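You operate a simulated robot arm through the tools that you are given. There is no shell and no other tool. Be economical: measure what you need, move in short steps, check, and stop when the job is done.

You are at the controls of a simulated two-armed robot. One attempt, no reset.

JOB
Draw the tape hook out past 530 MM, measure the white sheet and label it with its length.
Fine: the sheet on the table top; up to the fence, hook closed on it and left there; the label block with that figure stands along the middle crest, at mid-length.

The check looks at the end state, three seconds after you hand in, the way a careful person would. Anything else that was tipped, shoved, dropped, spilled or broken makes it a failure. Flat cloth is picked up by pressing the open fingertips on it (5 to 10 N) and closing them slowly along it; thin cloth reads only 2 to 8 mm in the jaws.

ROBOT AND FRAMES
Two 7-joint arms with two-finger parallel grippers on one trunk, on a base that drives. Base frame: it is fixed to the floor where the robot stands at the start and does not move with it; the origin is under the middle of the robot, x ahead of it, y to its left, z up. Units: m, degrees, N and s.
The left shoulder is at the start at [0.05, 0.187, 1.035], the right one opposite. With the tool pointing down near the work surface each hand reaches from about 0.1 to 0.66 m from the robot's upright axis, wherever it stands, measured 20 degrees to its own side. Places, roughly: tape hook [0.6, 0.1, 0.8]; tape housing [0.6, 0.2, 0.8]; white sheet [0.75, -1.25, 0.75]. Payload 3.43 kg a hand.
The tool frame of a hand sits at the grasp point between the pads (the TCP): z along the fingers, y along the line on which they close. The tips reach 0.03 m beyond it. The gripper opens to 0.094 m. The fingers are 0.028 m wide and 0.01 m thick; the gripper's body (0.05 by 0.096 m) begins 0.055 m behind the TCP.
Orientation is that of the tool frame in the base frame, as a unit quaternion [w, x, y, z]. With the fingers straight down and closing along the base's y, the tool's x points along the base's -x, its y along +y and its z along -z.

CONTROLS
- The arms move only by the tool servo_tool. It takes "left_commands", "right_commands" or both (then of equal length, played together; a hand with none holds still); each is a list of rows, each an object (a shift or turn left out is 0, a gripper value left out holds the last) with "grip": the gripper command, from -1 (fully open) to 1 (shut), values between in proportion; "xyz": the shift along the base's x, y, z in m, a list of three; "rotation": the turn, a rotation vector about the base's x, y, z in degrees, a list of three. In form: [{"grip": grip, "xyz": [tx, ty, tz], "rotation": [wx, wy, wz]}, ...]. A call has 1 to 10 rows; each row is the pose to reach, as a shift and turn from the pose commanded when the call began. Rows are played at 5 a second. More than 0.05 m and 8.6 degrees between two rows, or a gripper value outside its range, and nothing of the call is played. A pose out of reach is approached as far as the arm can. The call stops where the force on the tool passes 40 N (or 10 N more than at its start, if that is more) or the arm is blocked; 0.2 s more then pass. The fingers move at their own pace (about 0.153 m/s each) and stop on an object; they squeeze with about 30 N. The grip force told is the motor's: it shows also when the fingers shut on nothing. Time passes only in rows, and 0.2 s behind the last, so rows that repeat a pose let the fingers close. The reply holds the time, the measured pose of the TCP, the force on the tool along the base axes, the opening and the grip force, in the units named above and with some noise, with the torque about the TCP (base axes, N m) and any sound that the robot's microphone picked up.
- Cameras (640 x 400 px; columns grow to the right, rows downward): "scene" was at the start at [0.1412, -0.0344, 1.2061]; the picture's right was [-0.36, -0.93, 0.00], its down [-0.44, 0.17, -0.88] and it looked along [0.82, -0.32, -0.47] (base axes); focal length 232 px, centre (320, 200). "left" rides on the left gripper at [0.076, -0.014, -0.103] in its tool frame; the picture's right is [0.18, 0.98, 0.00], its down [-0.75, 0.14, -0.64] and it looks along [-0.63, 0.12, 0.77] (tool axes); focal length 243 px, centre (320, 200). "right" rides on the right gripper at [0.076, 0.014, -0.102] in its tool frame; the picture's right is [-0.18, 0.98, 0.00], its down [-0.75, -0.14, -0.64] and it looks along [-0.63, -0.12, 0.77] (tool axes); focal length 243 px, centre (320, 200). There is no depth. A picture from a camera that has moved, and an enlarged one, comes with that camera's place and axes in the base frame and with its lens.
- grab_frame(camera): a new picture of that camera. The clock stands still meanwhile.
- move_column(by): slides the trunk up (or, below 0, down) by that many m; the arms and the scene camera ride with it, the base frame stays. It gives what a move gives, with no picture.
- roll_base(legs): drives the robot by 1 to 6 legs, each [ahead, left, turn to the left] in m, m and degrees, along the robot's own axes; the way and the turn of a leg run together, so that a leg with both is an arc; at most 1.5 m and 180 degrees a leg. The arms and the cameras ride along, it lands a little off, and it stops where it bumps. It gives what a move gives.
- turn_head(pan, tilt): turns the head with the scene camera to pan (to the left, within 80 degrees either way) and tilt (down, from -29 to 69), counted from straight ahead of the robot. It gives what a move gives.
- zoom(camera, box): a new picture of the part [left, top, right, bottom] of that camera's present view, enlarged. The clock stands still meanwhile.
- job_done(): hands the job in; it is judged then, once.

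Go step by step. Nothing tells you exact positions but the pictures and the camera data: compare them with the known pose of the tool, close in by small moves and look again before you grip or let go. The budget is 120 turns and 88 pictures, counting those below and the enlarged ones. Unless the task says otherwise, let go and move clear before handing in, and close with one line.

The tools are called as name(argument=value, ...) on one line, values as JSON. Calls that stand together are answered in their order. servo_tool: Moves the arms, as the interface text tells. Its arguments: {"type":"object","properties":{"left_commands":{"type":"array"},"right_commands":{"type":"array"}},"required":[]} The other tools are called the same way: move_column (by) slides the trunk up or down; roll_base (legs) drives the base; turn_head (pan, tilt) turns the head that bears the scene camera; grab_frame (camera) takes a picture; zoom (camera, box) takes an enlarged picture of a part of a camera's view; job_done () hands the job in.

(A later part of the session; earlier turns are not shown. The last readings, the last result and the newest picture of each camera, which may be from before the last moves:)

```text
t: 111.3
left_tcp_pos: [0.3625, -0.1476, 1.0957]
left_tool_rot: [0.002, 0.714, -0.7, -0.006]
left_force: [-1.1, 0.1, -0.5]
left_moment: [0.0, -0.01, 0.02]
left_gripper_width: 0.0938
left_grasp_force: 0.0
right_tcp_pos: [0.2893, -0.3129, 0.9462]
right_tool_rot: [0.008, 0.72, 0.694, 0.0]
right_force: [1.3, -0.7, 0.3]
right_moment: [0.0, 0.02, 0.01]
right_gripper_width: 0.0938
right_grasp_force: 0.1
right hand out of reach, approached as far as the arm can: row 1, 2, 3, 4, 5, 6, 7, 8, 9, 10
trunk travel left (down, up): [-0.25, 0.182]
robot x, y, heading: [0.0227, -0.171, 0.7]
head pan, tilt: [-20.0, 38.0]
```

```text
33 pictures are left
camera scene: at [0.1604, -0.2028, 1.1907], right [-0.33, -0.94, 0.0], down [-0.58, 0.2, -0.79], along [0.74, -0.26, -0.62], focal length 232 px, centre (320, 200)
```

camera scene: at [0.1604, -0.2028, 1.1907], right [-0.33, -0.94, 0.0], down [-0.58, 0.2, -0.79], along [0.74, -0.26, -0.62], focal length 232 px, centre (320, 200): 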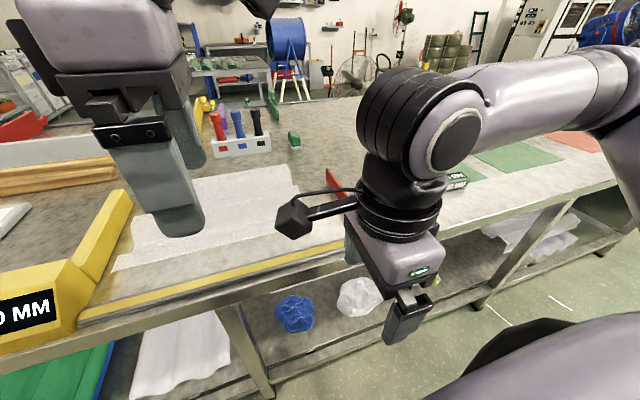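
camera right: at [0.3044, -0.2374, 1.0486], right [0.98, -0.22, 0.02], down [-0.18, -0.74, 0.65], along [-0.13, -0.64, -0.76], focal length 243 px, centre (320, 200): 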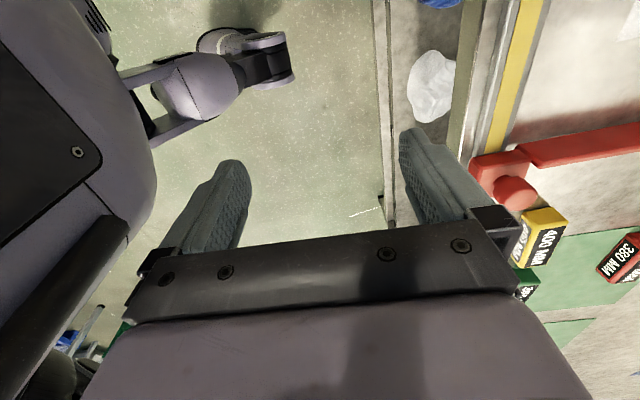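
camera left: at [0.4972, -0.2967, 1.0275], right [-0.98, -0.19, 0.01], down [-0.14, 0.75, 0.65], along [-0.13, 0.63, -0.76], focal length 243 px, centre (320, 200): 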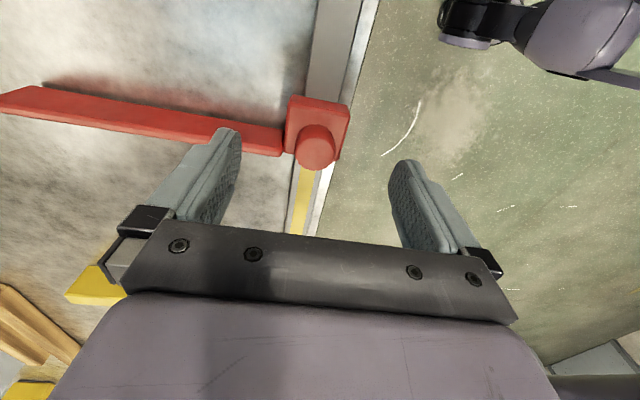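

This yaw limits the right arm here. I'll yaw it back to the nominal orientation, closing along y, which also pushes the knob squarely.

servo_tool(right_commands=[{"xyz": [0, 0, 0.02], "rotation": [0, 0, 8]}, {"xyz": [0, -0.01, 0.04], "rotation": [0, 0, 16]}, {"xyz": [0, -0.02, 0.05], "rotation": [0, 0, 24]}, {"xyz": [0, -0.03, 0.05], "rotation": [0, 0, 32]}, {"xyz": [0, -0.04, 0.05], "rotation": [0, 0, 40]}, {"xyz": [0, -0.05, 0.05], "rotation": [0, 0, 48]}, {"xyz": [0, -0.06, 0.05], "rotation": [0, 0, 56]}, {"xyz": [0, -0.07, 0.05], "rotation": [0, 0, 64]}, {"xyz": [0, -0.08, 0.05], "rotation": [0, 0, 72]}, {"xyz": [0, -0.09, 0.05], "rotation": [0, 0, 80]}])

servo_tool(right_commands=[{"xyz": [0.04, -0.01, 0], "rotation": [0, 0, 6]}, {"xyz": [0.08, -0.02, 0], "rotation": [0, 0, 12]}, {"xyz": [0.12, -0.03, 0], "rotation": [0, 0, 12]}, {"xyz": [0.15, -0.04, 0], "rotation": [0, 0, 12]}, {"xyz": [0.17, -0.05, 0], "rotation": [0, 0, 12]}, {"xyz": [0.188, -0.057, -0.02], "rotation": [0, 0, 12]}, {"xyz": [0.188, -0.057, -0.04], "rotation": [0, 0, 12]}, {"xyz": [0.188, -0.057, -0.06], "rotation": [0, 0, 12]}, {"xyz": [0.188, -0.057, -0.07], "rotation": [0, 0, 12]}])

grab_frame(camera="right")

```text
t: 112.0
left_tcp_pos: [0.3638, -0.148, 1.095]
left_tool_rot: [0.002, 0.715, -0.7, -0.006]
left_force: [0.4, -0.2, 0.2]
left_moment: [0.01, 0.0, 0.0]
left_gripper_width: 0.0941
left_grasp_force: 0.0
right_tcp_pos: [0.2249, -0.3005, 0.9952]
right_tool_rot: [0.013, 0.617, 0.787, 0.012]
right_force: [32.3, -2.2, -0.7]
right_moment: [0.16, 2.07, 0.11]
right_gripper_width: 0.0763
right_grasp_force: 0.0
right hand out of reach, approached as far as the arm can: row 1, 2, 3
trunk travel left (down, up): [-0.25, 0.182]
robot x, y, heading: [0.0236, -0.1711, 0.6]
head pan, tilt: [-20.0, 38.0]
stopped in row 3 (right hand): the force on the tool passed its limit (the readings are from after the stop); the commanded pose is now the measured one
```

```text
t: 112.3
left_tcp_pos: [0.3629, -0.1479, 1.0953]
left_tool_rot: [0.002, 0.715, -0.7, -0.007]
left_force: [0.2, -0.8, 0.0]
left_moment: [0.03, 0.01, 0.02]
left_gripper_width: 0.094
left_grasp_force: 0.0
right_tcp_pos: [0.2254, -0.2995, 0.9969]
right_tool_rot: [0.016, 0.617, 0.787, 0.016]
right_force: [28.1, 0.8, -4.5]
right_moment: [-0.03, 1.53, -0.05]
right_gripper_width: 0.0784
right_grasp_force: 0.0
right hand out of reach, approached as far as the arm can: row 1
trunk travel left (down, up): [-0.25, 0.182]
robot x, y, heading: [0.0248, -0.1739, 1.0]
head pan, tilt: [-20.0, 38.0]
stopped in row 1 (right hand): the force on the tool passed its limit (the readings are from after the stop); the commanded pose is now the measured one
```

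```text
32 pictures are left
camera right: at [0.217, -0.2233, 1.0995], right [1.0, 0.06, 0.04], down [0.02, -0.77, 0.64], along [0.07, -0.64, -0.77], focal length 243 px, centre (320, 200)
```

right: 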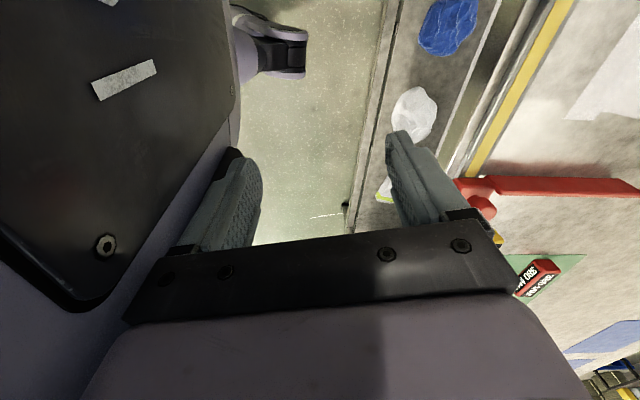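

The finger is touching the robot's own torso. I'll move the hand outward to the right, back toward the configuration that worked before.

servo_tool(right_commands=[{"xyz": [0.01, -0.02, 0.0]}, {"xyz": [0.02, -0.06, 0.0]}, {"xyz": [0.02, -0.1, 0.0]}, {"xyz": [0.03, -0.14, 0.0]}, {"xyz": [0.04, -0.18, 0.0]}, {"xyz": [0.05, -0.22, 0.0]}, {"xyz": [0.06, -0.26, 0.0]}, {"xyz": [0.07, -0.3, 0.0]}])

```text
t: 112.7
left_tcp_pos: [0.3615, -0.1473, 1.0956]
left_tool_rot: [0.002, 0.715, -0.699, -0.007]
left_force: [0.2, -1.2, 0.1]
left_moment: [0.0, 0.02, -0.02]
left_gripper_width: 0.094
left_grasp_force: 0.0
right_tcp_pos: [0.2267, -0.3049, 0.9992]
right_tool_rot: [0.014, 0.621, 0.783, 0.02]
right_force: [27.6, -5.5, -0.7]
right_moment: [0.32, 1.8, 0.22]
right_gripper_width: 0.0791
right_grasp_force: 0.0
right hand out of reach, approached as far as the arm can: row 1
trunk travel left (down, up): [-0.25, 0.182]
robot x, y, heading: [0.0246, -0.1708, 0.8]
head pan, tilt: [-20.0, 38.0]
stopped in row 1 (right hand): the force on the tool passed its limit (the readings are from after the stop); the commanded pose is now the measured one
```

I'll close the fingers to free the contact, and then move out.

servo_tool(right_commands=[{"grip": 0.2}, {"grip": 0.6}, {"grip": 1}, {"grip": 1}])

servo_tool(right_commands=[{"xyz": [0.0, -0.03, 0.02]}, {"xyz": [0.01, -0.06, 0.04]}, {"xyz": [0.02, -0.1, 0.06]}, {"xyz": [0.03, -0.14, 0.06]}, {"xyz": [0.04, -0.18, 0.06]}, {"xyz": [0.05, -0.22, 0.06]}, {"xyz": [0.06, -0.26, 0.06]}, {"xyz": [0.07, -0.3, 0.06]}])

grab_frame(camera="scene")

```text
t: 113.7
left_tcp_pos: [0.3628, -0.1477, 1.0957]
left_tool_rot: [0.003, 0.714, -0.7, -0.007]
left_force: [0.4, 0.8, 0.0]
left_moment: [0.0, 0.0, 0.0]
left_gripper_width: 0.0941
left_grasp_force: 0.0
right_tcp_pos: [0.2248, -0.3048, 0.9965]
right_tool_rot: [0.013, 0.62, 0.784, 0.019]
right_force: [5.1, -0.6, 0.1]
right_moment: [0.07, 0.56, -0.03]
right_gripper_width: 0.0004
right_grasp_force: 30.1
trunk travel left (down, up): [-0.25, 0.182]
robot x, y, heading: [0.0222, -0.1728, 0.7]
head pan, tilt: [-20.0, 38.0]
```

```text
t: 114.0
left_tcp_pos: [0.3628, -0.1472, 1.0961]
left_tool_rot: [0.002, 0.714, -0.7, -0.007]
left_force: [0.2, 0.0, 0.0]
left_moment: [0.01, -0.02, 0.03]
left_gripper_width: 0.094
left_grasp_force: 0.0
right_tcp_pos: [0.2267, -0.3151, 1.0071]
right_tool_rot: [0.015, 0.628, 0.778, 0.02]
right_force: [-0.6, -0.1, 0.6]
right_moment: [0.05, 0.13, -0.02]
right_gripper_width: 0.0001
right_grasp_force: 30.5
right hand out of reach, approached as far as the arm can: row 1
trunk travel left (down, up): [-0.25, 0.182]
robot x, y, heading: [0.0274, -0.1763, 0.7]
head pan, tilt: [-20.0, 38.0]
stopped in row 1 (right hand): the force on the tool passed its limit (the readings are from after the stop); the commanded pose is now the measured one
```

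```text
31 pictures are left
camera scene: at [0.1606, -0.2028, 1.1906], right [-0.33, -0.94, 0.0], down [-0.58, 0.2, -0.79], along [0.74, -0.26, -0.62], focal length 232 px, centre (320, 200)
```

scene: 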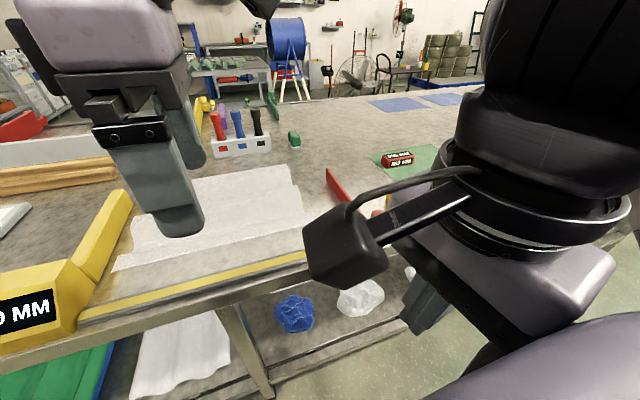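

Contact is gone now. I'll try small steps forward and up, away from the chest.

servo_tool(right_commands=[{"xyz": [0.005, -0.01, 0.01]}, {"xyz": [0.015, -0.02, 0.02]}, {"xyz": [0.03, -0.035, 0.03]}, {"xyz": [0.045, -0.05, 0.03]}, {"xyz": [0.06, -0.07, 0.03]}, {"xyz": [0.08, -0.1, 0.03]}])

```text
t: 115.0
left_tcp_pos: [0.3621, -0.147, 1.0946]
left_tool_rot: [0.002, 0.714, -0.7, -0.007]
left_force: [-0.2, -0.2, -0.5]
left_moment: [0.02, 0.0, 0.0]
left_gripper_width: 0.0937
left_grasp_force: 0.0
right_tcp_pos: [0.2247, -0.3323, 1.0456]
right_tool_rot: [0.017, 0.633, 0.774, 0.023]
right_force: [0.2, -0.1, 0.1]
right_moment: [-0.05, 0.06, -0.02]
right_gripper_width: 0.0
right_grasp_force: 30.3
right hand out of reach, approached as far as the arm can: row 1, 2, 3, 4
trunk travel left (down, up): [-0.25, 0.182]
robot x, y, heading: [0.027, -0.1713, 0.7]
head pan, tilt: [-20.0, 38.0]
stopped in row 4 (right hand): the force on the tool passed its limit (the readings are from after the stop); the commanded pose is now the measured one
```

The wrist pitch is at a joint limit in this branch. I'll undo it: pitch the fingers back up toward +x, move right, and only then point down.

servo_tool(right_commands=[{"xyz": [0.0, 0, 0.01], "rotation": [0, -8, 0]}, {"xyz": [0.01, 0, 0.02], "rotation": [0, -16, 0]}, {"xyz": [0.02, 0, 0.02], "rotation": [0, -24, 0]}, {"xyz": [0.04, 0, 0.02], "rotation": [0, -32, 0]}, {"xyz": [0.06, 0, 0.02], "rotation": [0, -40, 0]}, {"xyz": [0.08, 0, 0.02], "rotation": [0, -48, 0]}, {"xyz": [0.1, 0, 0.02], "rotation": [0, -56, 0]}])

```text
t: 115.3
left_tcp_pos: [0.3626, -0.1472, 1.095]
left_tool_rot: [0.003, 0.714, -0.701, -0.007]
left_force: [0.3, -0.7, 0.4]
left_moment: [0.0, -0.05, 0.04]
left_gripper_width: 0.0939
left_grasp_force: 0.0
right_tcp_pos: [0.2291, -0.3322, 1.0505]
right_tool_rot: [0.043, 0.637, 0.769, 0.04]
right_force: [6.8, -0.5, -0.4]
right_moment: [0.08, 0.56, -0.05]
right_gripper_width: 0.0
right_grasp_force: 30.1
trunk travel left (down, up): [-0.25, 0.182]
robot x, y, heading: [0.0211, -0.1717, 0.8]
head pan, tilt: [-20.0, 38.0]
stopped in row 1 (right hand): the force on the tool passed its limit (the readings are from after the stop); the commanded pose is now the measured one
```

I'll try pure small forward steps now.

servo_tool(right_commands=[{"xyz": [0.008, 0, 0]}, {"xyz": [0.016, 0, 0]}, {"xyz": [0.024, 0, 0]}, {"xyz": [0.032, 0, 0], "rotation": [0, -2, 0]}, {"xyz": [0.045, 0, 0], "rotation": [0, -6, 0]}, {"xyz": [0.06, 0, 0], "rotation": [0, -12, 0]}, {"xyz": [0.08, 0, 0], "rotation": [0, -20, 0]}, {"xyz": [0.1, 0, 0], "rotation": [0, -28, 0]}])

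```text
t: 117.1
left_tcp_pos: [0.3619, -0.147, 1.0954]
left_tool_rot: [0.002, 0.714, -0.7, -0.007]
left_force: [0.4, -0.2, -0.8]
left_moment: [0.02, 0.0, 0.0]
left_gripper_width: 0.094
left_grasp_force: 0.1
right_tcp_pos: [0.2994, -0.3171, 1.042]
right_tool_rot: [0.229, 0.608, 0.735, 0.195]
right_force: [0.1, -0.7, 0.4]
right_moment: [-0.01, 0.02, 0.01]
right_gripper_width: 0.0
right_grasp_force: 30.0
right hand out of reach, approached as far as the arm can: row 2, 3, 4, 5, 6, 7, 8
trunk travel left (down, up): [-0.25, 0.182]
robot x, y, heading: [0.0265, -0.1756, 0.5]
head pan, tilt: [-20.0, 38.0]
```

Free of the chest. I'll keep pitching up while moving forward and to the right.

servo_tool(right_commands=[{"xyz": [0.02, 0, 0.01], "rotation": [0, -8, 0]}, {"xyz": [0.04, -0.01, 0.02], "rotation": [0, -16, 0]}, {"xyz": [0.06, -0.03, 0.03], "rotation": [0, -24, 0]}, {"xyz": [0.07, -0.06, 0.03], "rotation": [0, -28, 0]}, {"xyz": [0.07, -0.1, 0.03], "rotation": [0, -30, 0]}, {"xyz": [0.07, -0.14, 0.03], "rotation": [0, -30, 0]}, {"xyz": [0.07, -0.18, 0.03], "rotation": [0, -30, 0]}, {"xyz": [0.07, -0.22, 0.03], "rotation": [0, -30, 0]}, {"xyz": [0.07, -0.26, 0.03], "rotation": [0, -30, 0]}, {"xyz": [0.07, -0.3, 0.03], "rotation": [0, -30, 0]}])

```text
t: 119.3
left_tcp_pos: [0.362, -0.1477, 1.0958]
left_tool_rot: [0.003, 0.714, -0.7, -0.007]
left_force: [0.0, -1.0, 0.3]
left_moment: [0.03, 0.03, 0.0]
left_gripper_width: 0.0937
left_grasp_force: 0.1
right_tcp_pos: [0.4184, -0.517, 1.0608]
right_tool_rot: [0.411, 0.536, 0.651, 0.346]
right_force: [-0.2, -0.3, 0.2]
right_moment: [0.0, 0.0, 0.0]
right_gripper_width: 0.0003
right_grasp_force: 29.8
right hand out of reach, approached as far as the arm can: row 1, 2, 3, 4, 5, 6, 7, 8, 9, 10
trunk travel left (down, up): [-0.25, 0.182]
robot x, y, heading: [0.0228, -0.1712, 0.6]
head pan, tilt: [-20.0, 38.0]
```

Good, it's clear. A small rightward step will show whether the command and measurement agree again.

servo_tool(right_commands=[{"xyz": [0, -0.03, 0]}, {"xyz": [0, -0.07, 0]}, {"xyz": [0, -0.11, 0]}, {"xyz": [0, -0.11, 0]}])

```text
t: 120.3
left_tcp_pos: [0.3627, -0.1482, 1.0955]
left_tool_rot: [0.002, 0.715, -0.7, -0.006]
left_force: [0.4, 0.8, -0.2]
left_moment: [0.0, -0.02, -0.02]
left_gripper_width: 0.094
left_grasp_force: 0.1
right_tcp_pos: [0.4186, -0.6282, 1.0602]
right_tool_rot: [0.41, 0.537, 0.653, 0.343]
right_force: [-0.4, -0.5, -0.7]
right_moment: [0.02, 0.0, -0.02]
right_gripper_width: 0.0
right_grasp_force: 30.1
trunk travel left (down, up): [-0.25, 0.182]
robot x, y, heading: [0.0255, -0.1714, 0.6]
head pan, tilt: [-20.0, 38.0]
```

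Tracking again. I'll go further right and pitch down to vertical, as in the earlier good posture.

servo_tool(right_commands=[{"xyz": [-0.01, -0.03, 0], "rotation": [0, 8, 0]}, {"xyz": [-0.02, -0.06, 0], "rotation": [0, 16, 0]}, {"xyz": [-0.03, -0.09, 0], "rotation": [0, 24, 0]}, {"xyz": [-0.04, -0.11, 0], "rotation": [0, 32, 0]}, {"xyz": [-0.05, -0.12, 0], "rotation": [0, 40, 0]}, {"xyz": [-0.06, -0.12, 0], "rotation": [0, 48, 0]}, {"xyz": [-0.07, -0.12, 0], "rotation": [0, 56, 0]}, {"xyz": [-0.08, -0.12, 0], "rotation": [0, 64, 0]}])

```text
t: 122.1
left_tcp_pos: [0.3632, -0.1478, 1.096]
left_tool_rot: [0.003, 0.715, -0.699, -0.007]
left_force: [0.5, 0.3, -0.5]
left_moment: [0.01, -0.01, -0.01]
left_gripper_width: 0.0938
left_grasp_force: 0.1
right_tcp_pos: [0.342, -0.7478, 1.0615]
right_tool_rot: [0.001, 0.637, 0.771, 0.008]
right_force: [-0.7, 0.0, -0.6]
right_moment: [-0.02, 0.01, 0.02]
right_gripper_width: 0.0001
right_grasp_force: 29.6
trunk travel left (down, up): [-0.25, 0.182]
robot x, y, heading: [0.0212, -0.1738, 0.6]
head pan, tilt: [-20.0, 38.0]
```

It's vertical without a limit. Now I'll yaw +79° to the nominal orientation.

servo_tool(right_commands=[{"rotation": [0, 0, 8]}, {"rotation": [0, 0, 16]}, {"rotation": [0, 0, 24]}, {"rotation": [0, 0, 32]}, {"rotation": [0, 0, 40]}, {"rotation": [0, 0, 48]}, {"rotation": [0, 0, 56]}, {"rotation": [0, 0, 64]}, {"rotation": [0, 0, 72]}, {"rotation": [0, 0, 79]}])

servo_tool(right_commands=[{"xyz": [0.01, 0.03, 0]}, {"xyz": [0.02, 0.06, 0]}, {"xyz": [0.03, 0.09, 0]}, {"xyz": [0.05, 0.12, 0]}, {"xyz": [0.07, 0.15, -0.01], "grip": -1}, {"xyz": [0.09, 0.18, -0.03]}, {"xyz": [0.11, 0.21, -0.05]}, {"xyz": [0.125, 0.24, -0.07]}, {"xyz": [0.138, 0.27, -0.09]}, {"xyz": [0.138, 0.285, -0.12]}])

grab_frame(camera="right")

```text
t: 124.3
left_tcp_pos: [0.3646, -0.1469, 1.0951]
left_tool_rot: [0.002, 0.715, -0.699, -0.007]
left_force: [-0.1, 0.0, 0.4]
left_moment: [-0.03, 0.03, 0.01]
left_gripper_width: 0.094
left_grasp_force: 0.0
right_tcp_pos: [0.3448, -0.7276, 1.041]
right_tool_rot: [-0.005, 0.061, 0.998, -0.002]
right_force: [-0.1, -0.1, -0.1]
right_moment: [0.0, 0.0, 0.0]
right_gripper_width: 0.0
right_grasp_force: 30.1
right hand out of reach, approached as far as the arm can: row 9, 10
trunk travel left (down, up): [-0.25, 0.182]
robot x, y, heading: [0.0222, -0.1739, 0.6]
head pan, tilt: [-20.0, 38.0]
```

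```text
t: 126.5
left_tcp_pos: [0.3638, -0.1465, 1.0956]
left_tool_rot: [0.001, 0.715, -0.699, -0.007]
left_force: [0.1, 1.2, 0.1]
left_moment: [-0.02, -0.02, 0.01]
left_gripper_width: 0.0941
left_grasp_force: 0.0
right_tcp_pos: [0.4818, -0.4415, 0.9203]
right_tool_rot: [-0.005, 0.062, 0.998, -0.001]
right_force: [-0.9, 0.2, -0.5]
right_moment: [0.04, -0.01, 0.0]
right_gripper_width: 0.0938
right_grasp_force: 0.1
trunk travel left (down, up): [-0.25, 0.182]
robot x, y, heading: [0.0238, -0.1762, 0.4]
head pan, tilt: [-20.0, 38.0]
```

```text
30 pictures are left
camera right: at [0.4089, -0.4186, 1.0244], right [0.3, 0.95, -0.01], down [0.74, -0.23, 0.64], along [0.6, -0.2, -0.77], focal length 243 px, centre (320, 200)
```

right: 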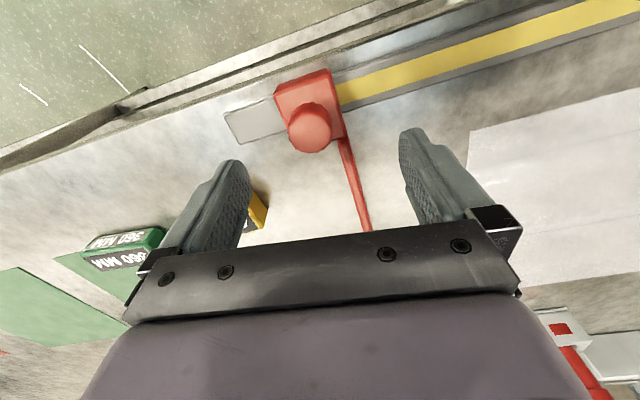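

Nominal orientation is reached with the knob between the fingers. I'll lower and close along y.

servo_tool(right_commands=[{"xyz": [-0.003, -0.012, -0.02]}, {"xyz": [-0.003, -0.012, -0.045]}, {"xyz": [-0.003, -0.012, -0.066]}, {"xyz": [-0.003, -0.012, -0.066], "grip": 0}, {"xyz": [-0.003, -0.012, -0.066], "grip": 0.3}, {"xyz": [-0.003, -0.012, -0.066], "grip": 1}, {"xyz": [-0.003, -0.012, -0.066], "grip": 1}])

```text
t: 128.1
left_tcp_pos: [0.3629, -0.1478, 1.0956]
left_tool_rot: [0.001, 0.714, -0.7, -0.007]
left_force: [0.3, 0.0, 0.4]
left_moment: [-0.03, 0.01, -0.01]
left_gripper_width: 0.0939
left_grasp_force: 0.1
right_tcp_pos: [0.48, -0.4552, 0.858]
right_tool_rot: [-0.004, 0.062, 0.998, -0.002]
right_force: [0.3, -0.9, -1.8]
right_moment: [0.23, -0.35, 0.05]
right_gripper_width: 0.0334
right_grasp_force: 44.9
trunk travel left (down, up): [-0.25, 0.182]
robot x, y, heading: [0.0196, -0.1741, 0.5]
head pan, tilt: [-20.0, 38.0]
```

Gripped. I'll close the hook by 0.12 m, then check.

servo_tool(right_commands=[{"xyz": [0, 0.015, 0]}, {"xyz": [0, 0.03, 0]}, {"xyz": [0, 0.045, 0]}, {"xyz": [0, 0.06, 0]}, {"xyz": [0, 0.075, 0]}, {"xyz": [0, 0.09, 0]}, {"xyz": [0, 0.1, 0]}, {"xyz": [0, 0.11, 0]}, {"xyz": [0, 0.12, 0]}])

turn_head(pan=25, tilt=42)

grab_frame(camera="scene")

```text
t: 130.1
left_tcp_pos: [0.3664, -0.1485, 1.0946]
left_tool_rot: [0.003, 0.715, -0.699, -0.008]
left_force: [-0.4, 0.3, 0.2]
left_moment: [0.02, -0.02, -0.01]
left_gripper_width: 0.0941
left_grasp_force: 0.0
right_tcp_pos: [0.4803, -0.3445, 0.8565]
right_tool_rot: [-0.002, 0.065, 0.998, -0.002]
right_force: [36.1, -1.6, -6.7]
right_moment: [0.46, 0.38, 0.23]
right_gripper_width: 0.0336
right_grasp_force: 44.6
right hand out of reach, approached as far as the arm can: row 9
trunk travel left (down, up): [-0.25, 0.182]
robot x, y, heading: [0.0201, -0.1744, 0.6]
head pan, tilt: [-20.0, 38.0]
```

```text
t: 131.2
left_tcp_pos: [0.3654, -0.1484, 1.0946]
left_tool_rot: [0.004, 0.715, -0.699, -0.008]
left_force: [1.0, 0.4, 0.1]
left_moment: [0.03, 0.03, -0.01]
left_gripper_width: 0.0941
left_grasp_force: 0.0
right_tcp_pos: [0.4794, -0.3444, 0.8568]
right_tool_rot: [-0.001, 0.063, 0.998, 0.0]
right_force: [35.5, -0.1, -11.6]
right_moment: [0.54, -0.1, 0.02]
right_gripper_width: 0.0339
right_grasp_force: 45.2
trunk travel left (down, up): [-0.25, 0.182]
robot x, y, heading: [0.0217, -0.1739, 0.8]
head pan, tilt: [25.0, 42.0]
```

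```text
29 pictures are left
camera scene: at [0.1585, -0.1384, 1.1841], right [0.43, -0.9, 0.0], down [-0.61, -0.29, -0.74], along [0.67, 0.32, -0.67], focal length 232 px, centre (320, 200)
```

scene: 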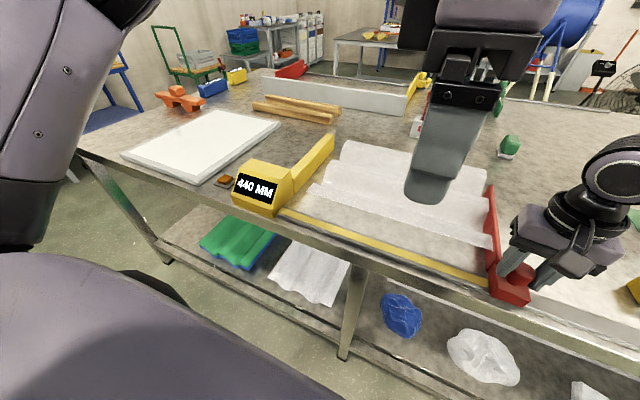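

The display reads 440 and the bar is on the sheet, but the right arm is at a limit again. I'll release, shift the base left and re-grip for the last 3–4 cm.

servo_tool(right_commands=[{"grip": 0.2}, {"grip": -0.5}, {"grip": -1}, {"xyz": [0, 0, 0.03]}, {"xyz": [0, 0, 0.07]}, {"xyz": [0, -0.03, 0.09]}, {"xyz": [0, -0.07, 0.09]}, {"xyz": [0, -0.11, 0.09]}, {"xyz": [0, -0.15, 0.09]}, {"xyz": [0, -0.19, 0.09]}])

roll_base(legs=[[0, 0.2, -0.6]])

grab_frame(camera="right")

```text
t: 133.4
left_tcp_pos: [0.3632, -0.1485, 1.0956]
left_tool_rot: [0.002, 0.714, -0.7, -0.007]
left_force: [0.6, 0.5, 0.5]
left_moment: [0.0, 0.0, -0.01]
left_gripper_width: 0.0939
left_grasp_force: 0.0
right_tcp_pos: [0.4748, -0.5334, 0.9503]
right_tool_rot: [-0.004, 0.062, 0.998, -0.001]
right_force: [0.1, 0.3, -0.1]
right_moment: [0.02, 0.02, 0.02]
right_gripper_width: 0.0941
right_grasp_force: 0.0
trunk travel left (down, up): [-0.25, 0.182]
robot x, y, heading: [0.023, -0.1716, 0.9]
head pan, tilt: [25.0, 42.0]
```

```text
t: 135.0
left_tcp_pos: [0.3623, 0.0484, 1.0967]
left_tool_rot: [0.002, 0.711, -0.704, -0.006]
left_force: [-0.2, 0.7, -0.5]
left_moment: [0.02, 0.02, 0.03]
left_gripper_width: 0.0943
left_grasp_force: 0.0
right_tcp_pos: [0.4694, -0.3374, 0.9506]
right_tool_rot: [-0.005, 0.068, 0.998, -0.003]
right_force: [-0.5, 0.4, 0.0]
right_moment: [-0.01, -0.01, 0.01]
right_gripper_width: 0.0941
right_grasp_force: 0.0
trunk travel left (down, up): [-0.25, 0.182]
robot x, y, heading: [0.0249, 0.0286, 0.0]
head pan, tilt: [25.0, 42.0]
```

```text
28 pictures are left
camera right: at [0.3974, -0.3125, 1.0537], right [0.32, 0.95, -0.01], down [0.73, -0.24, 0.64], along [0.6, -0.2, -0.77], focal length 243 px, centre (320, 200)
```

right: 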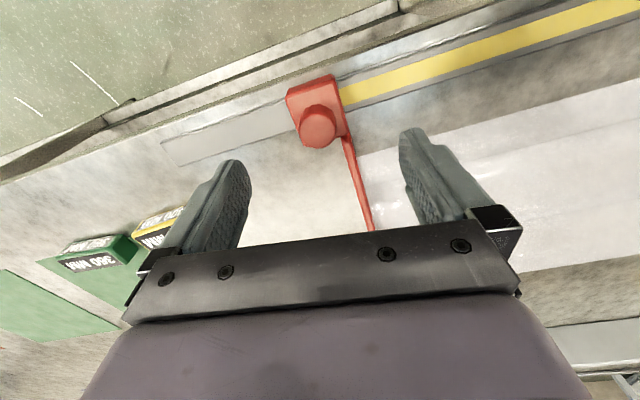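

I'll lower onto the knob at (0.48, -0.346) and grip.

servo_tool(right_commands=[{"xyz": [0.01, -0.009, -0.03]}, {"xyz": [0.01, -0.009, -0.06]}, {"xyz": [0.01, -0.009, -0.093]}, {"xyz": [0.01, -0.009, -0.093], "grip": 0}, {"xyz": [0.01, -0.009, -0.093], "grip": 0.3}, {"xyz": [0.01, -0.009, -0.093], "grip": 1}, {"xyz": [0.01, -0.009, -0.093], "grip": 1}])

servo_tool(right_commands=[{"xyz": [0, 0.006, 0]}, {"xyz": [0, 0.012, 0]}, {"xyz": [0, 0.018, 0]}, {"xyz": [0, 0.023, 0]}, {"xyz": [0, 0.027, 0]}])

grab_frame(camera="scene")

```text
t: 136.6
left_tcp_pos: [0.3617, 0.0482, 1.0957]
left_tool_rot: [0.002, 0.71, -0.704, -0.007]
left_force: [-0.4, 0.0, -0.3]
left_moment: [0.0, 0.0, 0.01]
left_gripper_width: 0.094
left_grasp_force: 0.0
right_tcp_pos: [0.482, -0.3451, 0.8561]
right_tool_rot: [-0.004, 0.068, 0.998, -0.001]
right_force: [0.2, 0.4, -3.3]
right_moment: [0.38, -0.61, 0.1]
right_gripper_width: 0.0336
right_grasp_force: 45.1
trunk travel left (down, up): [-0.25, 0.182]
robot x, y, heading: [0.023, 0.0308, -0.0]
head pan, tilt: [25.0, 42.0]
```

```text
t: 137.8
left_tcp_pos: [0.3619, 0.049, 1.0956]
left_tool_rot: [0.002, 0.71, -0.704, -0.007]
left_force: [0.0, 0.1, 1.0]
left_moment: [-0.03, -0.02, 0.01]
left_gripper_width: 0.0943
left_grasp_force: 0.1
right_tcp_pos: [0.4808, -0.3193, 0.8563]
right_tool_rot: [-0.004, 0.068, 0.998, -0.002]
right_force: [8.1, -1.9, 2.9]
right_moment: [0.05, 0.08, 0.19]
right_gripper_width: 0.0337
right_grasp_force: 44.8
trunk travel left (down, up): [-0.25, 0.182]
robot x, y, heading: [0.0182, 0.0284, -0.2]
head pan, tilt: [25.0, 42.0]
```

```text
27 pictures are left
camera scene: at [0.1548, 0.0607, 1.1846], right [0.42, -0.91, 0.0], down [-0.61, -0.28, -0.74], along [0.67, 0.31, -0.67], focal length 232 px, centre (320, 200)
```

scene: 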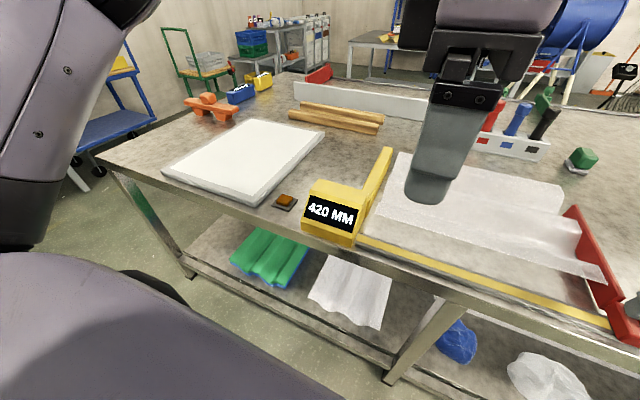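

420 now. I'll keep pushing in small steps until resistance shows.

servo_tool(right_commands=[{"xyz": [0, 0.003, 0]}, {"xyz": [0, 0.006, 0]}, {"xyz": [0, 0.009, 0]}, {"xyz": [0, 0.012, 0]}, {"xyz": [0, 0.014, 0]}])

zoom(camera="scene", box=[290, 120, 640, 340])

```text
t: 139.0
left_tcp_pos: [0.3625, 0.049, 1.0948]
left_tool_rot: [0.002, 0.71, -0.704, -0.007]
left_force: [-0.3, 0.6, -0.6]
left_moment: [0.03, 0.0, 0.0]
left_gripper_width: 0.0941
left_grasp_force: 0.0
right_tcp_pos: [0.4814, -0.3049, 0.8564]
right_tool_rot: [-0.003, 0.068, 0.998, -0.002]
right_force: [14.4, -1.2, 6.7]
right_moment: [0.44, 0.26, 0.13]
right_gripper_width: 0.0334
right_grasp_force: 44.3
trunk travel left (down, up): [-0.25, 0.182]
robot x, y, heading: [0.0216, 0.0239, -0.2]
head pan, tilt: [25.0, 42.0]
```

```text
1.82 times, centred on (465, 230) of scene
camera zoom: at [0.1551, 0.0608, 1.1847], right [0.42, -0.91, 0.0], down [-0.61, -0.28, -0.74], along [0.67, 0.31, -0.67], focal length 422 px, centre (56, 146)
```

zoom: 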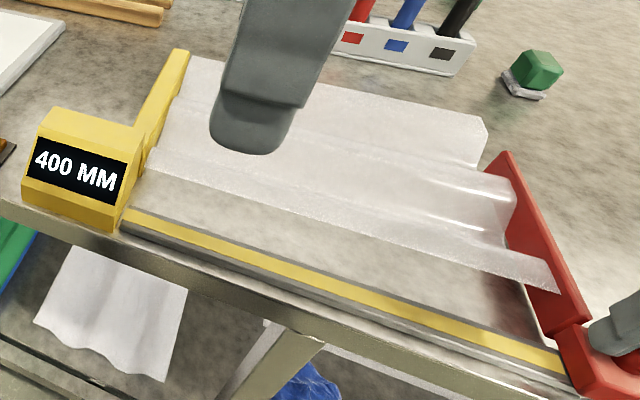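

The display reads 400, with the sheet near the fence. A few more small nudges will show whether it is firm.

servo_tool(right_commands=[{"xyz": [0, 0.002, 0]}, {"xyz": [0, 0.004, 0]}, {"xyz": [0, 0.004, 0]}])

zoom(camera="scene", box=[290, 130, 450, 250])

```text
t: 139.8
left_tcp_pos: [0.3621, 0.0487, 1.0959]
left_tool_rot: [0.002, 0.71, -0.704, -0.007]
left_force: [0.0, -0.3, -0.5]
left_moment: [-0.01, 0.01, 0.0]
left_gripper_width: 0.0939
left_grasp_force: 0.1
right_tcp_pos: [0.4809, -0.3023, 0.857]
right_tool_rot: [-0.003, 0.068, 0.998, -0.003]
right_force: [12.6, -8.0, 11.4]
right_moment: [0.66, -0.13, 0.36]
right_gripper_width: 0.0339
right_grasp_force: 45.3
trunk travel left (down, up): [-0.25, 0.182]
robot x, y, heading: [0.0235, 0.0271, -0.1]
head pan, tilt: [25.0, 42.0]
```

```text
3.33 times, centred on (370, 190) of scene
camera zoom: at [0.1545, 0.0604, 1.1848], right [0.42, -0.91, 0.0], down [-0.61, -0.28, -0.74], along [0.67, 0.31, -0.67], focal length 773 px, centre (153, 233)
```

zoom: 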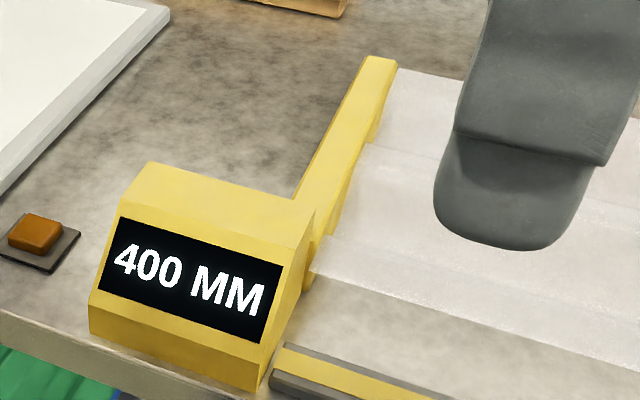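

Resistance came up (8 N): the sheet is against the fence, the hook is on it, and the display reads 400. I'll release the knob, lift clear, and go for the yellow 400 block with the left hand, which already closes along x.

servo_tool(right_commands=[{"grip": 0.2}, {"grip": -0.4}, {"grip": -1}, {"xyz": [0, -0.003, 0.03]}, {"xyz": [0, -0.003, 0.07]}, {"xyz": [-0.03, -0.003, 0.11]}, {"xyz": [-0.06, -0.01, 0.15]}, {"xyz": [-0.1, -0.03, 0.18]}, {"xyz": [-0.13, -0.06, 0.2]}])

roll_base(legs=[[0.02, -0.68, 0]])

turn_head(pan=10, tilt=45)

grab_frame(camera="scene")

grab_frame(camera="left")

```text
refused: row 7 steps farther than a row can; nothing moved
```

```text
t: 141.6
left_tcp_pos: [0.3654, -0.1396, 1.0956]
left_tool_rot: [0.002, 0.708, -0.706, -0.007]
left_force: [0.6, 0.2, 0.2]
left_moment: [0.04, 0.01, 0.0]
left_gripper_width: 0.094
left_grasp_force: 0.0
right_tcp_pos: [0.4806, -0.4827, 0.8581]
right_tool_rot: [-0.007, 0.067, 0.998, 0.008]
right_force: [-1.4, 0.3, 1.7]
right_moment: [-0.56, -0.31, 0.09]
right_gripper_width: 0.0337
right_grasp_force: 45.1
trunk travel left (down, up): [-0.25, 0.182]
robot x, y, heading: [0.0301, -0.1621, -0.1]
head pan, tilt: [25.0, 42.0]
stopped in leg 1: the force on the tool passed its limit (the readings are from after the stop); the commanded pose is now the measured one
```

```text
t: 142.4
left_tcp_pos: [0.366, -0.1406, 1.0956]
left_tool_rot: [0.002, 0.708, -0.706, -0.006]
left_force: [-0.1, 0.7, -0.5]
left_moment: [0.02, -0.03, -0.01]
left_gripper_width: 0.0941
left_grasp_force: 0.1
right_tcp_pos: [0.481, -0.4819, 0.857]
right_tool_rot: [-0.009, 0.068, 0.998, 0.007]
right_force: [-2.0, -0.3, 3.6]
right_moment: [-1.03, 0.17, 0.25]
right_gripper_width: 0.0337
right_grasp_force: 45.6
trunk travel left (down, up): [-0.25, 0.182]
robot x, y, heading: [0.0281, -0.1649, -0.3]
head pan, tilt: [10.0, 45.0]
```

```text
24 pictures are left
camera scene: at [0.1628, -0.1482, 1.1805], right [0.17, -0.99, 0.0], down [-0.7, -0.12, -0.71], along [0.7, 0.12, -0.71], focal length 232 px, centre (320, 200)
```

scene: 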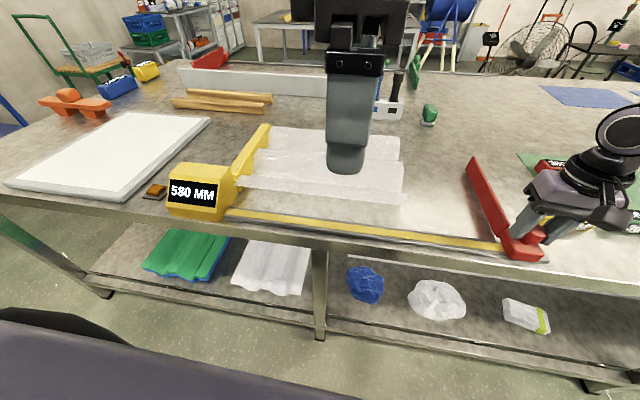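

```text
23 pictures are left
camera left: at [0.3821, -0.217, 1.1968], right [-0.98, -0.19, 0.01], down [-0.14, 0.75, 0.65], along [-0.13, 0.64, -0.76], focal length 243 px, centre (320, 200)
```

left: 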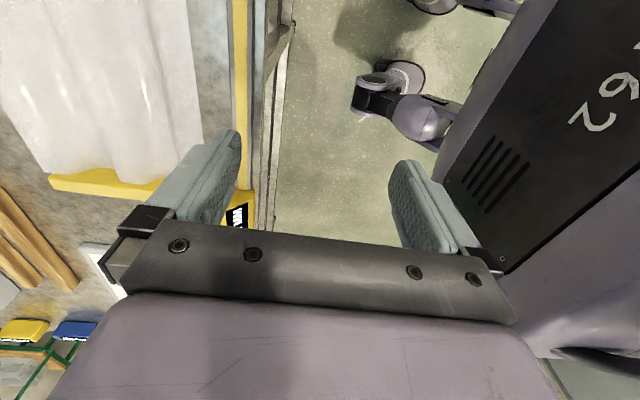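

My release row was refused, and because I had queued the drive with it, the base dragged the hook back out to 580. I'll check that the 400 block wasn't touched before correcting this.

zoom(camera="scene", box=[440, 130, 640, 270])

```text
2.86 times, centred on (540, 200) of scene
camera zoom: at [0.1628, -0.1482, 1.1805], right [0.17, -0.99, 0.0], down [-0.7, -0.12, -0.71], along [0.7, 0.12, -0.71], focal length 663 px, centre (-309, 200)
```

zoom: 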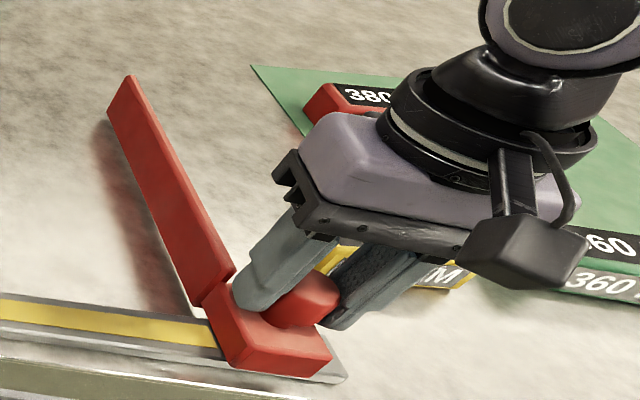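

The 400 block is behind the hand in x and untouched. I'll push the hook back with the arm, still gripping the knob.

servo_tool(right_commands=[{"xyz": [0, 0.015, 0]}, {"xyz": [0, 0.03, 0]}, {"xyz": [0, 0.045, 0]}, {"xyz": [0, 0.06, 0]}, {"xyz": [0, 0.075, 0]}, {"xyz": [0, 0.09, 0]}, {"xyz": [0, 0.105, 0]}, {"xyz": [0, 0.12, 0]}, {"xyz": [0, 0.12, 0]}])

```text
t: 144.4
left_tcp_pos: [0.3658, -0.1401, 1.0955]
left_tool_rot: [0.001, 0.709, -0.705, -0.007]
left_force: [-0.2, 0.6, 0.4]
left_moment: [-0.03, 0.0, 0.0]
left_gripper_width: 0.0941
left_grasp_force: 0.1
right_tcp_pos: [0.4804, -0.3618, 0.8553]
right_tool_rot: [-0.007, 0.067, 0.998, 0.009]
right_force: [-3.4, 0.1, 12.1]
right_moment: [-0.74, 1.0, 0.18]
right_gripper_width: 0.0336
right_grasp_force: 45.3
trunk travel left (down, up): [-0.25, 0.182]
robot x, y, heading: [0.0243, -0.1633, -0.4]
head pan, tilt: [10.0, 45.0]
```

Now a proper release and lift, on its own this time.

servo_tool(right_commands=[{"grip": 0.2}, {"grip": -0.5}, {"grip": -1}, {"xyz": [0, 0, 0.03]}, {"xyz": [0, 0, 0.07]}, {"xyz": [0, -0.03, 0.09]}, {"xyz": [0, -0.07, 0.09]}, {"xyz": [0, -0.11, 0.09]}, {"xyz": [0, -0.15, 0.09]}, {"xyz": [0, -0.18, 0.09]}])

```text
t: 146.6
left_tcp_pos: [0.3669, -0.14, 1.0959]
left_tool_rot: [0.002, 0.708, -0.706, -0.007]
left_force: [-0.4, -0.4, 0.7]
left_moment: [0.0, 0.01, 0.01]
left_gripper_width: 0.0941
left_grasp_force: 0.1
right_tcp_pos: [0.4822, -0.5423, 0.9468]
right_tool_rot: [-0.008, 0.068, 0.998, 0.008]
right_force: [-0.4, 0.7, -0.4]
right_moment: [0.01, 0.01, 0.0]
right_gripper_width: 0.0942
right_grasp_force: 0.1
trunk travel left (down, up): [-0.25, 0.182]
robot x, y, heading: [0.0269, -0.1626, -0.3]
head pan, tilt: [10.0, 45.0]
```

roll_base(legs=[[0, 0.19, 0.2]])

```text
t: 148.1
left_tcp_pos: [0.3661, 0.049, 1.0951]
left_tool_rot: [0.002, 0.71, -0.704, -0.007]
left_force: [0.0, 0.3, -0.3]
left_moment: [-0.01, 0.0, -0.01]
left_gripper_width: 0.0938
left_grasp_force: 0.0
right_tcp_pos: [0.4837, -0.3523, 0.9458]
right_tool_rot: [-0.008, 0.067, 0.998, 0.009]
right_force: [-0.3, 0.0, -0.4]
right_moment: [-0.01, 0.04, -0.01]
right_gripper_width: 0.0939
right_grasp_force: 0.0
trunk travel left (down, up): [-0.25, 0.182]
robot x, y, heading: [0.0276, 0.0263, -0.4]
head pan, tilt: [10.0, 45.0]
```

Aligned to within a centimetre. I'll lower, grip, and push to just short of the contact position (-0.302).

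servo_tool(right_commands=[{"xyz": [-0.003, -0.0095, -0.03]}, {"xyz": [-0.003, -0.0095, -0.06]}, {"xyz": [-0.003, -0.0095, -0.09]}, {"xyz": [-0.003, -0.0095, -0.09], "grip": 0}, {"xyz": [-0.003, -0.0095, -0.09], "grip": 0.3}, {"xyz": [-0.003, -0.0095, -0.09], "grip": 1}, {"xyz": [-0.003, -0.0095, -0.09], "grip": 1}])

servo_tool(right_commands=[{"xyz": [0, 0.01, 0]}, {"xyz": [0, 0.02, 0]}, {"xyz": [0, 0.03, 0]}, {"xyz": [0, 0.04, 0]}, {"xyz": [0, 0.048, 0]}, {"xyz": [0, 0.054, 0]}, {"xyz": [0, 0.058, 0]}, {"xyz": [0, 0.061, 0]}, {"xyz": [0, 0.061, 0]}])

zoom(camera="scene", box=[200, 90, 640, 330])

```text
t: 149.7
left_tcp_pos: [0.3671, 0.0481, 1.0963]
left_tool_rot: [0.003, 0.709, -0.705, -0.007]
left_force: [-0.7, 0.7, 0.5]
left_moment: [0.0, -0.02, -0.01]
left_gripper_width: 0.094
left_grasp_force: 0.0
right_tcp_pos: [0.4806, -0.3613, 0.8571]
right_tool_rot: [-0.007, 0.066, 0.998, 0.008]
right_force: [-0.9, 1.2, -1.6]
right_moment: [-0.95, -0.54, 0.08]
right_gripper_width: 0.0337
right_grasp_force: 45.2
trunk travel left (down, up): [-0.25, 0.182]
robot x, y, heading: [0.0255, 0.0303, -0.1]
head pan, tilt: [10.0, 45.0]
```

```text
t: 151.7
left_tcp_pos: [0.3666, 0.0489, 1.0957]
left_tool_rot: [0.001, 0.71, -0.704, -0.007]
left_force: [-0.2, -0.2, -0.2]
left_moment: [0.03, 0.0, 0.0]
left_gripper_width: 0.094
left_grasp_force: 0.1
right_tcp_pos: [0.4791, -0.3031, 0.8564]
right_tool_rot: [-0.007, 0.066, 0.998, 0.008]
right_force: [-2.4, -12.5, 20.4]
right_moment: [-0.82, 0.75, 0.15]
right_gripper_width: 0.0336
right_grasp_force: 45.5
trunk travel left (down, up): [-0.25, 0.182]
robot x, y, heading: [0.0282, 0.0272, -0.3]
head pan, tilt: [10.0, 45.0]
```

```text
1.45 times, centred on (420, 210) of scene
camera zoom: at [0.1624, 0.0398, 1.1807], right [0.17, -0.99, 0.0], down [-0.7, -0.12, -0.71], along [0.7, 0.12, -0.71], focal length 337 px, centre (174, 186)
```

zoom: 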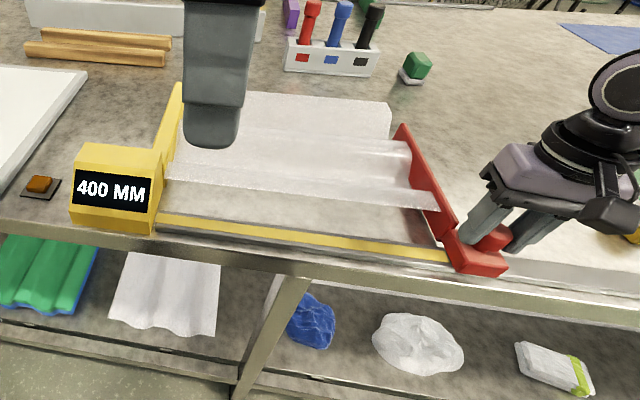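

The hook is closed with 12 N of resistance and reads 400 MM. I'll release and lift clear, in rows small enough to be accepted.

servo_tool(right_commands=[{"grip": 0.2}, {"grip": -0.4}, {"grip": -1}, {"xyz": [0, 0, 0.03]}, {"xyz": [0, 0, 0.07]}, {"xyz": [-0.02, -0.01, 0.1]}, {"xyz": [-0.05, -0.02, 0.13]}, {"xyz": [-0.08, -0.04, 0.15]}, {"xyz": [-0.1, -0.07, 0.17]}, {"xyz": [-0.12, -0.1, 0.18]}])

```text
t: 153.9
left_tcp_pos: [0.3662, 0.0492, 1.0958]
left_tool_rot: [0.002, 0.709, -0.705, -0.006]
left_force: [0.6, -0.2, -0.4]
left_moment: [-0.02, 0.02, 0.03]
left_gripper_width: 0.094
left_grasp_force: 0.1
right_tcp_pos: [0.3614, -0.4011, 1.0367]
right_tool_rot: [-0.008, 0.065, 0.998, 0.008]
right_force: [0.0, 0.0, 1.0]
right_moment: [-0.03, -0.02, -0.02]
right_gripper_width: 0.0938
right_grasp_force: 0.2
trunk travel left (down, up): [-0.25, 0.182]
robot x, y, heading: [0.027, 0.0274, -0.3]
head pan, tilt: [10.0, 45.0]
```

Released. Now I'll drive right to the labels for the 400 block.

roll_base(legs=[[0.03, -0.68, 0.3]])

grab_frame(camera="scene")

```text
t: 157.7
left_tcp_pos: [0.3956, -0.6327, 1.0961]
left_tool_rot: [0.002, 0.709, -0.705, -0.007]
left_force: [-0.3, 0.0, -0.6]
left_moment: [0.04, 0.01, 0.02]
left_gripper_width: 0.0942
left_grasp_force: 0.2
right_tcp_pos: [0.3909, -1.0821, 1.0352]
right_tool_rot: [-0.008, 0.067, 0.998, 0.009]
right_force: [-0.6, -0.2, -0.2]
right_moment: [0.01, 0.0, 0.01]
right_gripper_width: 0.0938
right_grasp_force: 0.1
trunk travel left (down, up): [-0.25, 0.182]
robot x, y, heading: [0.0537, -0.6546, -0.1]
head pan, tilt: [10.0, 45.0]
```

```text
20 pictures are left
camera scene: at [0.1926, -0.6422, 1.1804], right [0.17, -0.99, 0.0], down [-0.7, -0.12, -0.71], along [0.7, 0.12, -0.71], focal length 232 px, centre (320, 200)
```

scene: 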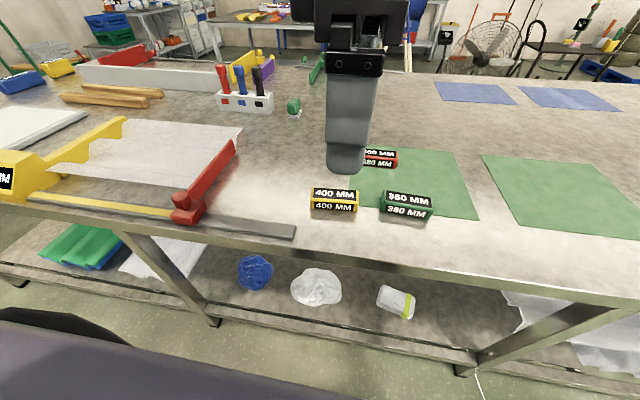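

The 400 block is directly ahead. I'll zoom in to get its position, size and orientation.

zoom(camera="scene", box=[290, 165, 450, 245])

```text
4.00 times, centred on (370, 205) of scene
camera zoom: at [0.1926, -0.6422, 1.1804], right [0.17, -0.99, 0.0], down [-0.7, -0.12, -0.71], along [0.7, 0.12, -0.71], focal length 928 px, centre (120, 180)
```

zoom: 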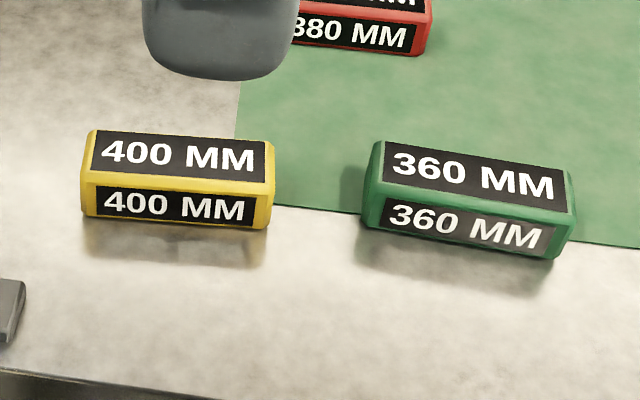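

The block is about 104 × 42 × 30 mm, centred at (0.579, -0.611), yawed about +4°. I'll bring the left hand above it.

servo_tool(left_commands=[{"xyz": [0.03, 0.004, -0.01], "rotation": [0, 0, 2]}, {"xyz": [0.07, 0.008, -0.02], "rotation": [0, 0, 4]}, {"xyz": [0.11, 0.013, -0.04], "rotation": [0, 0, 4]}, {"xyz": [0.14, 0.017, -0.07], "rotation": [0, 0, 4]}, {"xyz": [0.165, 0.02, -0.1], "rotation": [0, 0, 4]}, {"xyz": [0.183, 0.022, -0.14], "rotation": [0, 0, 4]}, {"xyz": [0.183, 0.022, -0.18], "rotation": [0, 0, 4]}, {"xyz": [0.183, 0.022, -0.2], "rotation": [0, 0, 4]}, {"xyz": [0.183, 0.022, -0.2], "rotation": [0, 0, 4]}])

grab_frame(camera="left")

zoom(camera="scene", box=[260, 125, 450, 245])

```text
t: 159.7
left_tcp_pos: [0.5782, -0.6119, 0.8937]
left_tool_rot: [0.001, 0.734, -0.679, -0.007]
left_force: [-0.1, 0.1, 1.0]
left_moment: [-0.01, 0.01, -0.02]
left_gripper_width: 0.0939
left_grasp_force: 0.0
right_tcp_pos: [0.39, -1.0818, 1.0346]
right_tool_rot: [-0.008, 0.067, 0.998, 0.008]
right_force: [-0.2, 0.9, 0.4]
right_moment: [0.02, 0.02, -0.02]
right_gripper_width: 0.0939
right_grasp_force: 0.1
trunk travel left (down, up): [-0.25, 0.182]
robot x, y, heading: [0.0538, -0.6536, 0.0]
head pan, tilt: [10.0, 45.0]
```

```text
18 pictures are left
camera left: at [0.5994, -0.6886, 0.9957], right [-0.97, -0.26, 0.01], down [-0.19, 0.74, 0.65], along [-0.18, 0.62, -0.76], focal length 243 px, centre (320, 200)
```

left: 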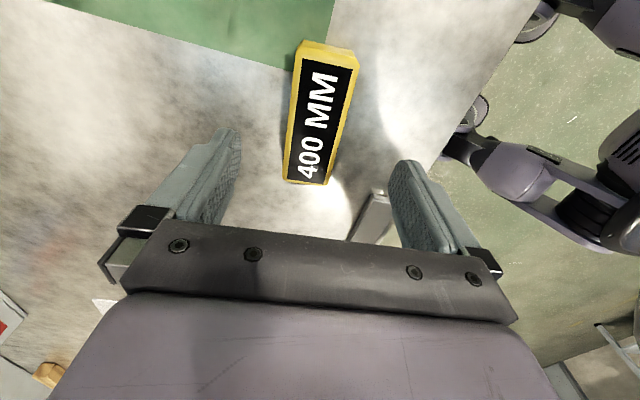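

```text
3.33 times, centred on (355, 185) of scene
camera zoom: at [0.1926, -0.642, 1.1804], right [0.17, -0.99, 0.0], down [-0.7, -0.12, -0.71], along [0.7, 0.12, -0.71], focal length 773 px, centre (203, 250)
```

zoom: 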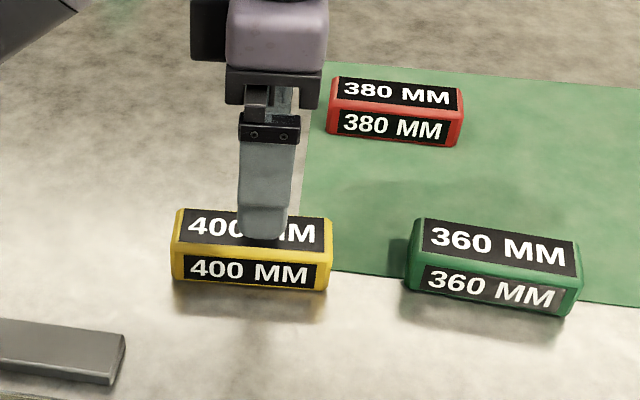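

The hand camera gives (0.575, -0.617), which agrees. I'll lower and close.

servo_tool(left_commands=[{"xyz": [0, -0.002, -0.03]}, {"xyz": [0, -0.002, -0.055]}, {"xyz": [0, -0.002, -0.075]}, {"xyz": [0, -0.002, -0.075], "grip": -0.3}, {"xyz": [0, -0.002, -0.075], "grip": 0}, {"xyz": [0, -0.002, -0.075], "grip": 0.3}, {"xyz": [0, -0.002, -0.075], "grip": 1}, {"xyz": [0, -0.002, -0.075], "grip": 1}])

```text
t: 161.5
left_tcp_pos: [0.5784, -0.6128, 0.8208]
left_tool_rot: [0.001, 0.734, -0.679, -0.007]
left_force: [2.2, 1.3, 6.6]
left_moment: [-0.08, -0.27, 0.01]
left_gripper_width: 0.0436
left_grasp_force: 30.1
right_tcp_pos: [0.3893, -1.0832, 1.0352]
right_tool_rot: [-0.007, 0.066, 0.998, 0.009]
right_force: [0.0, -0.3, 0.1]
right_moment: [0.01, -0.04, 0.02]
right_gripper_width: 0.0942
right_grasp_force: 0.2
trunk travel left (down, up): [-0.25, 0.182]
robot x, y, heading: [0.059, -0.6586, 0.2]
head pan, tilt: [10.0, 45.0]
```

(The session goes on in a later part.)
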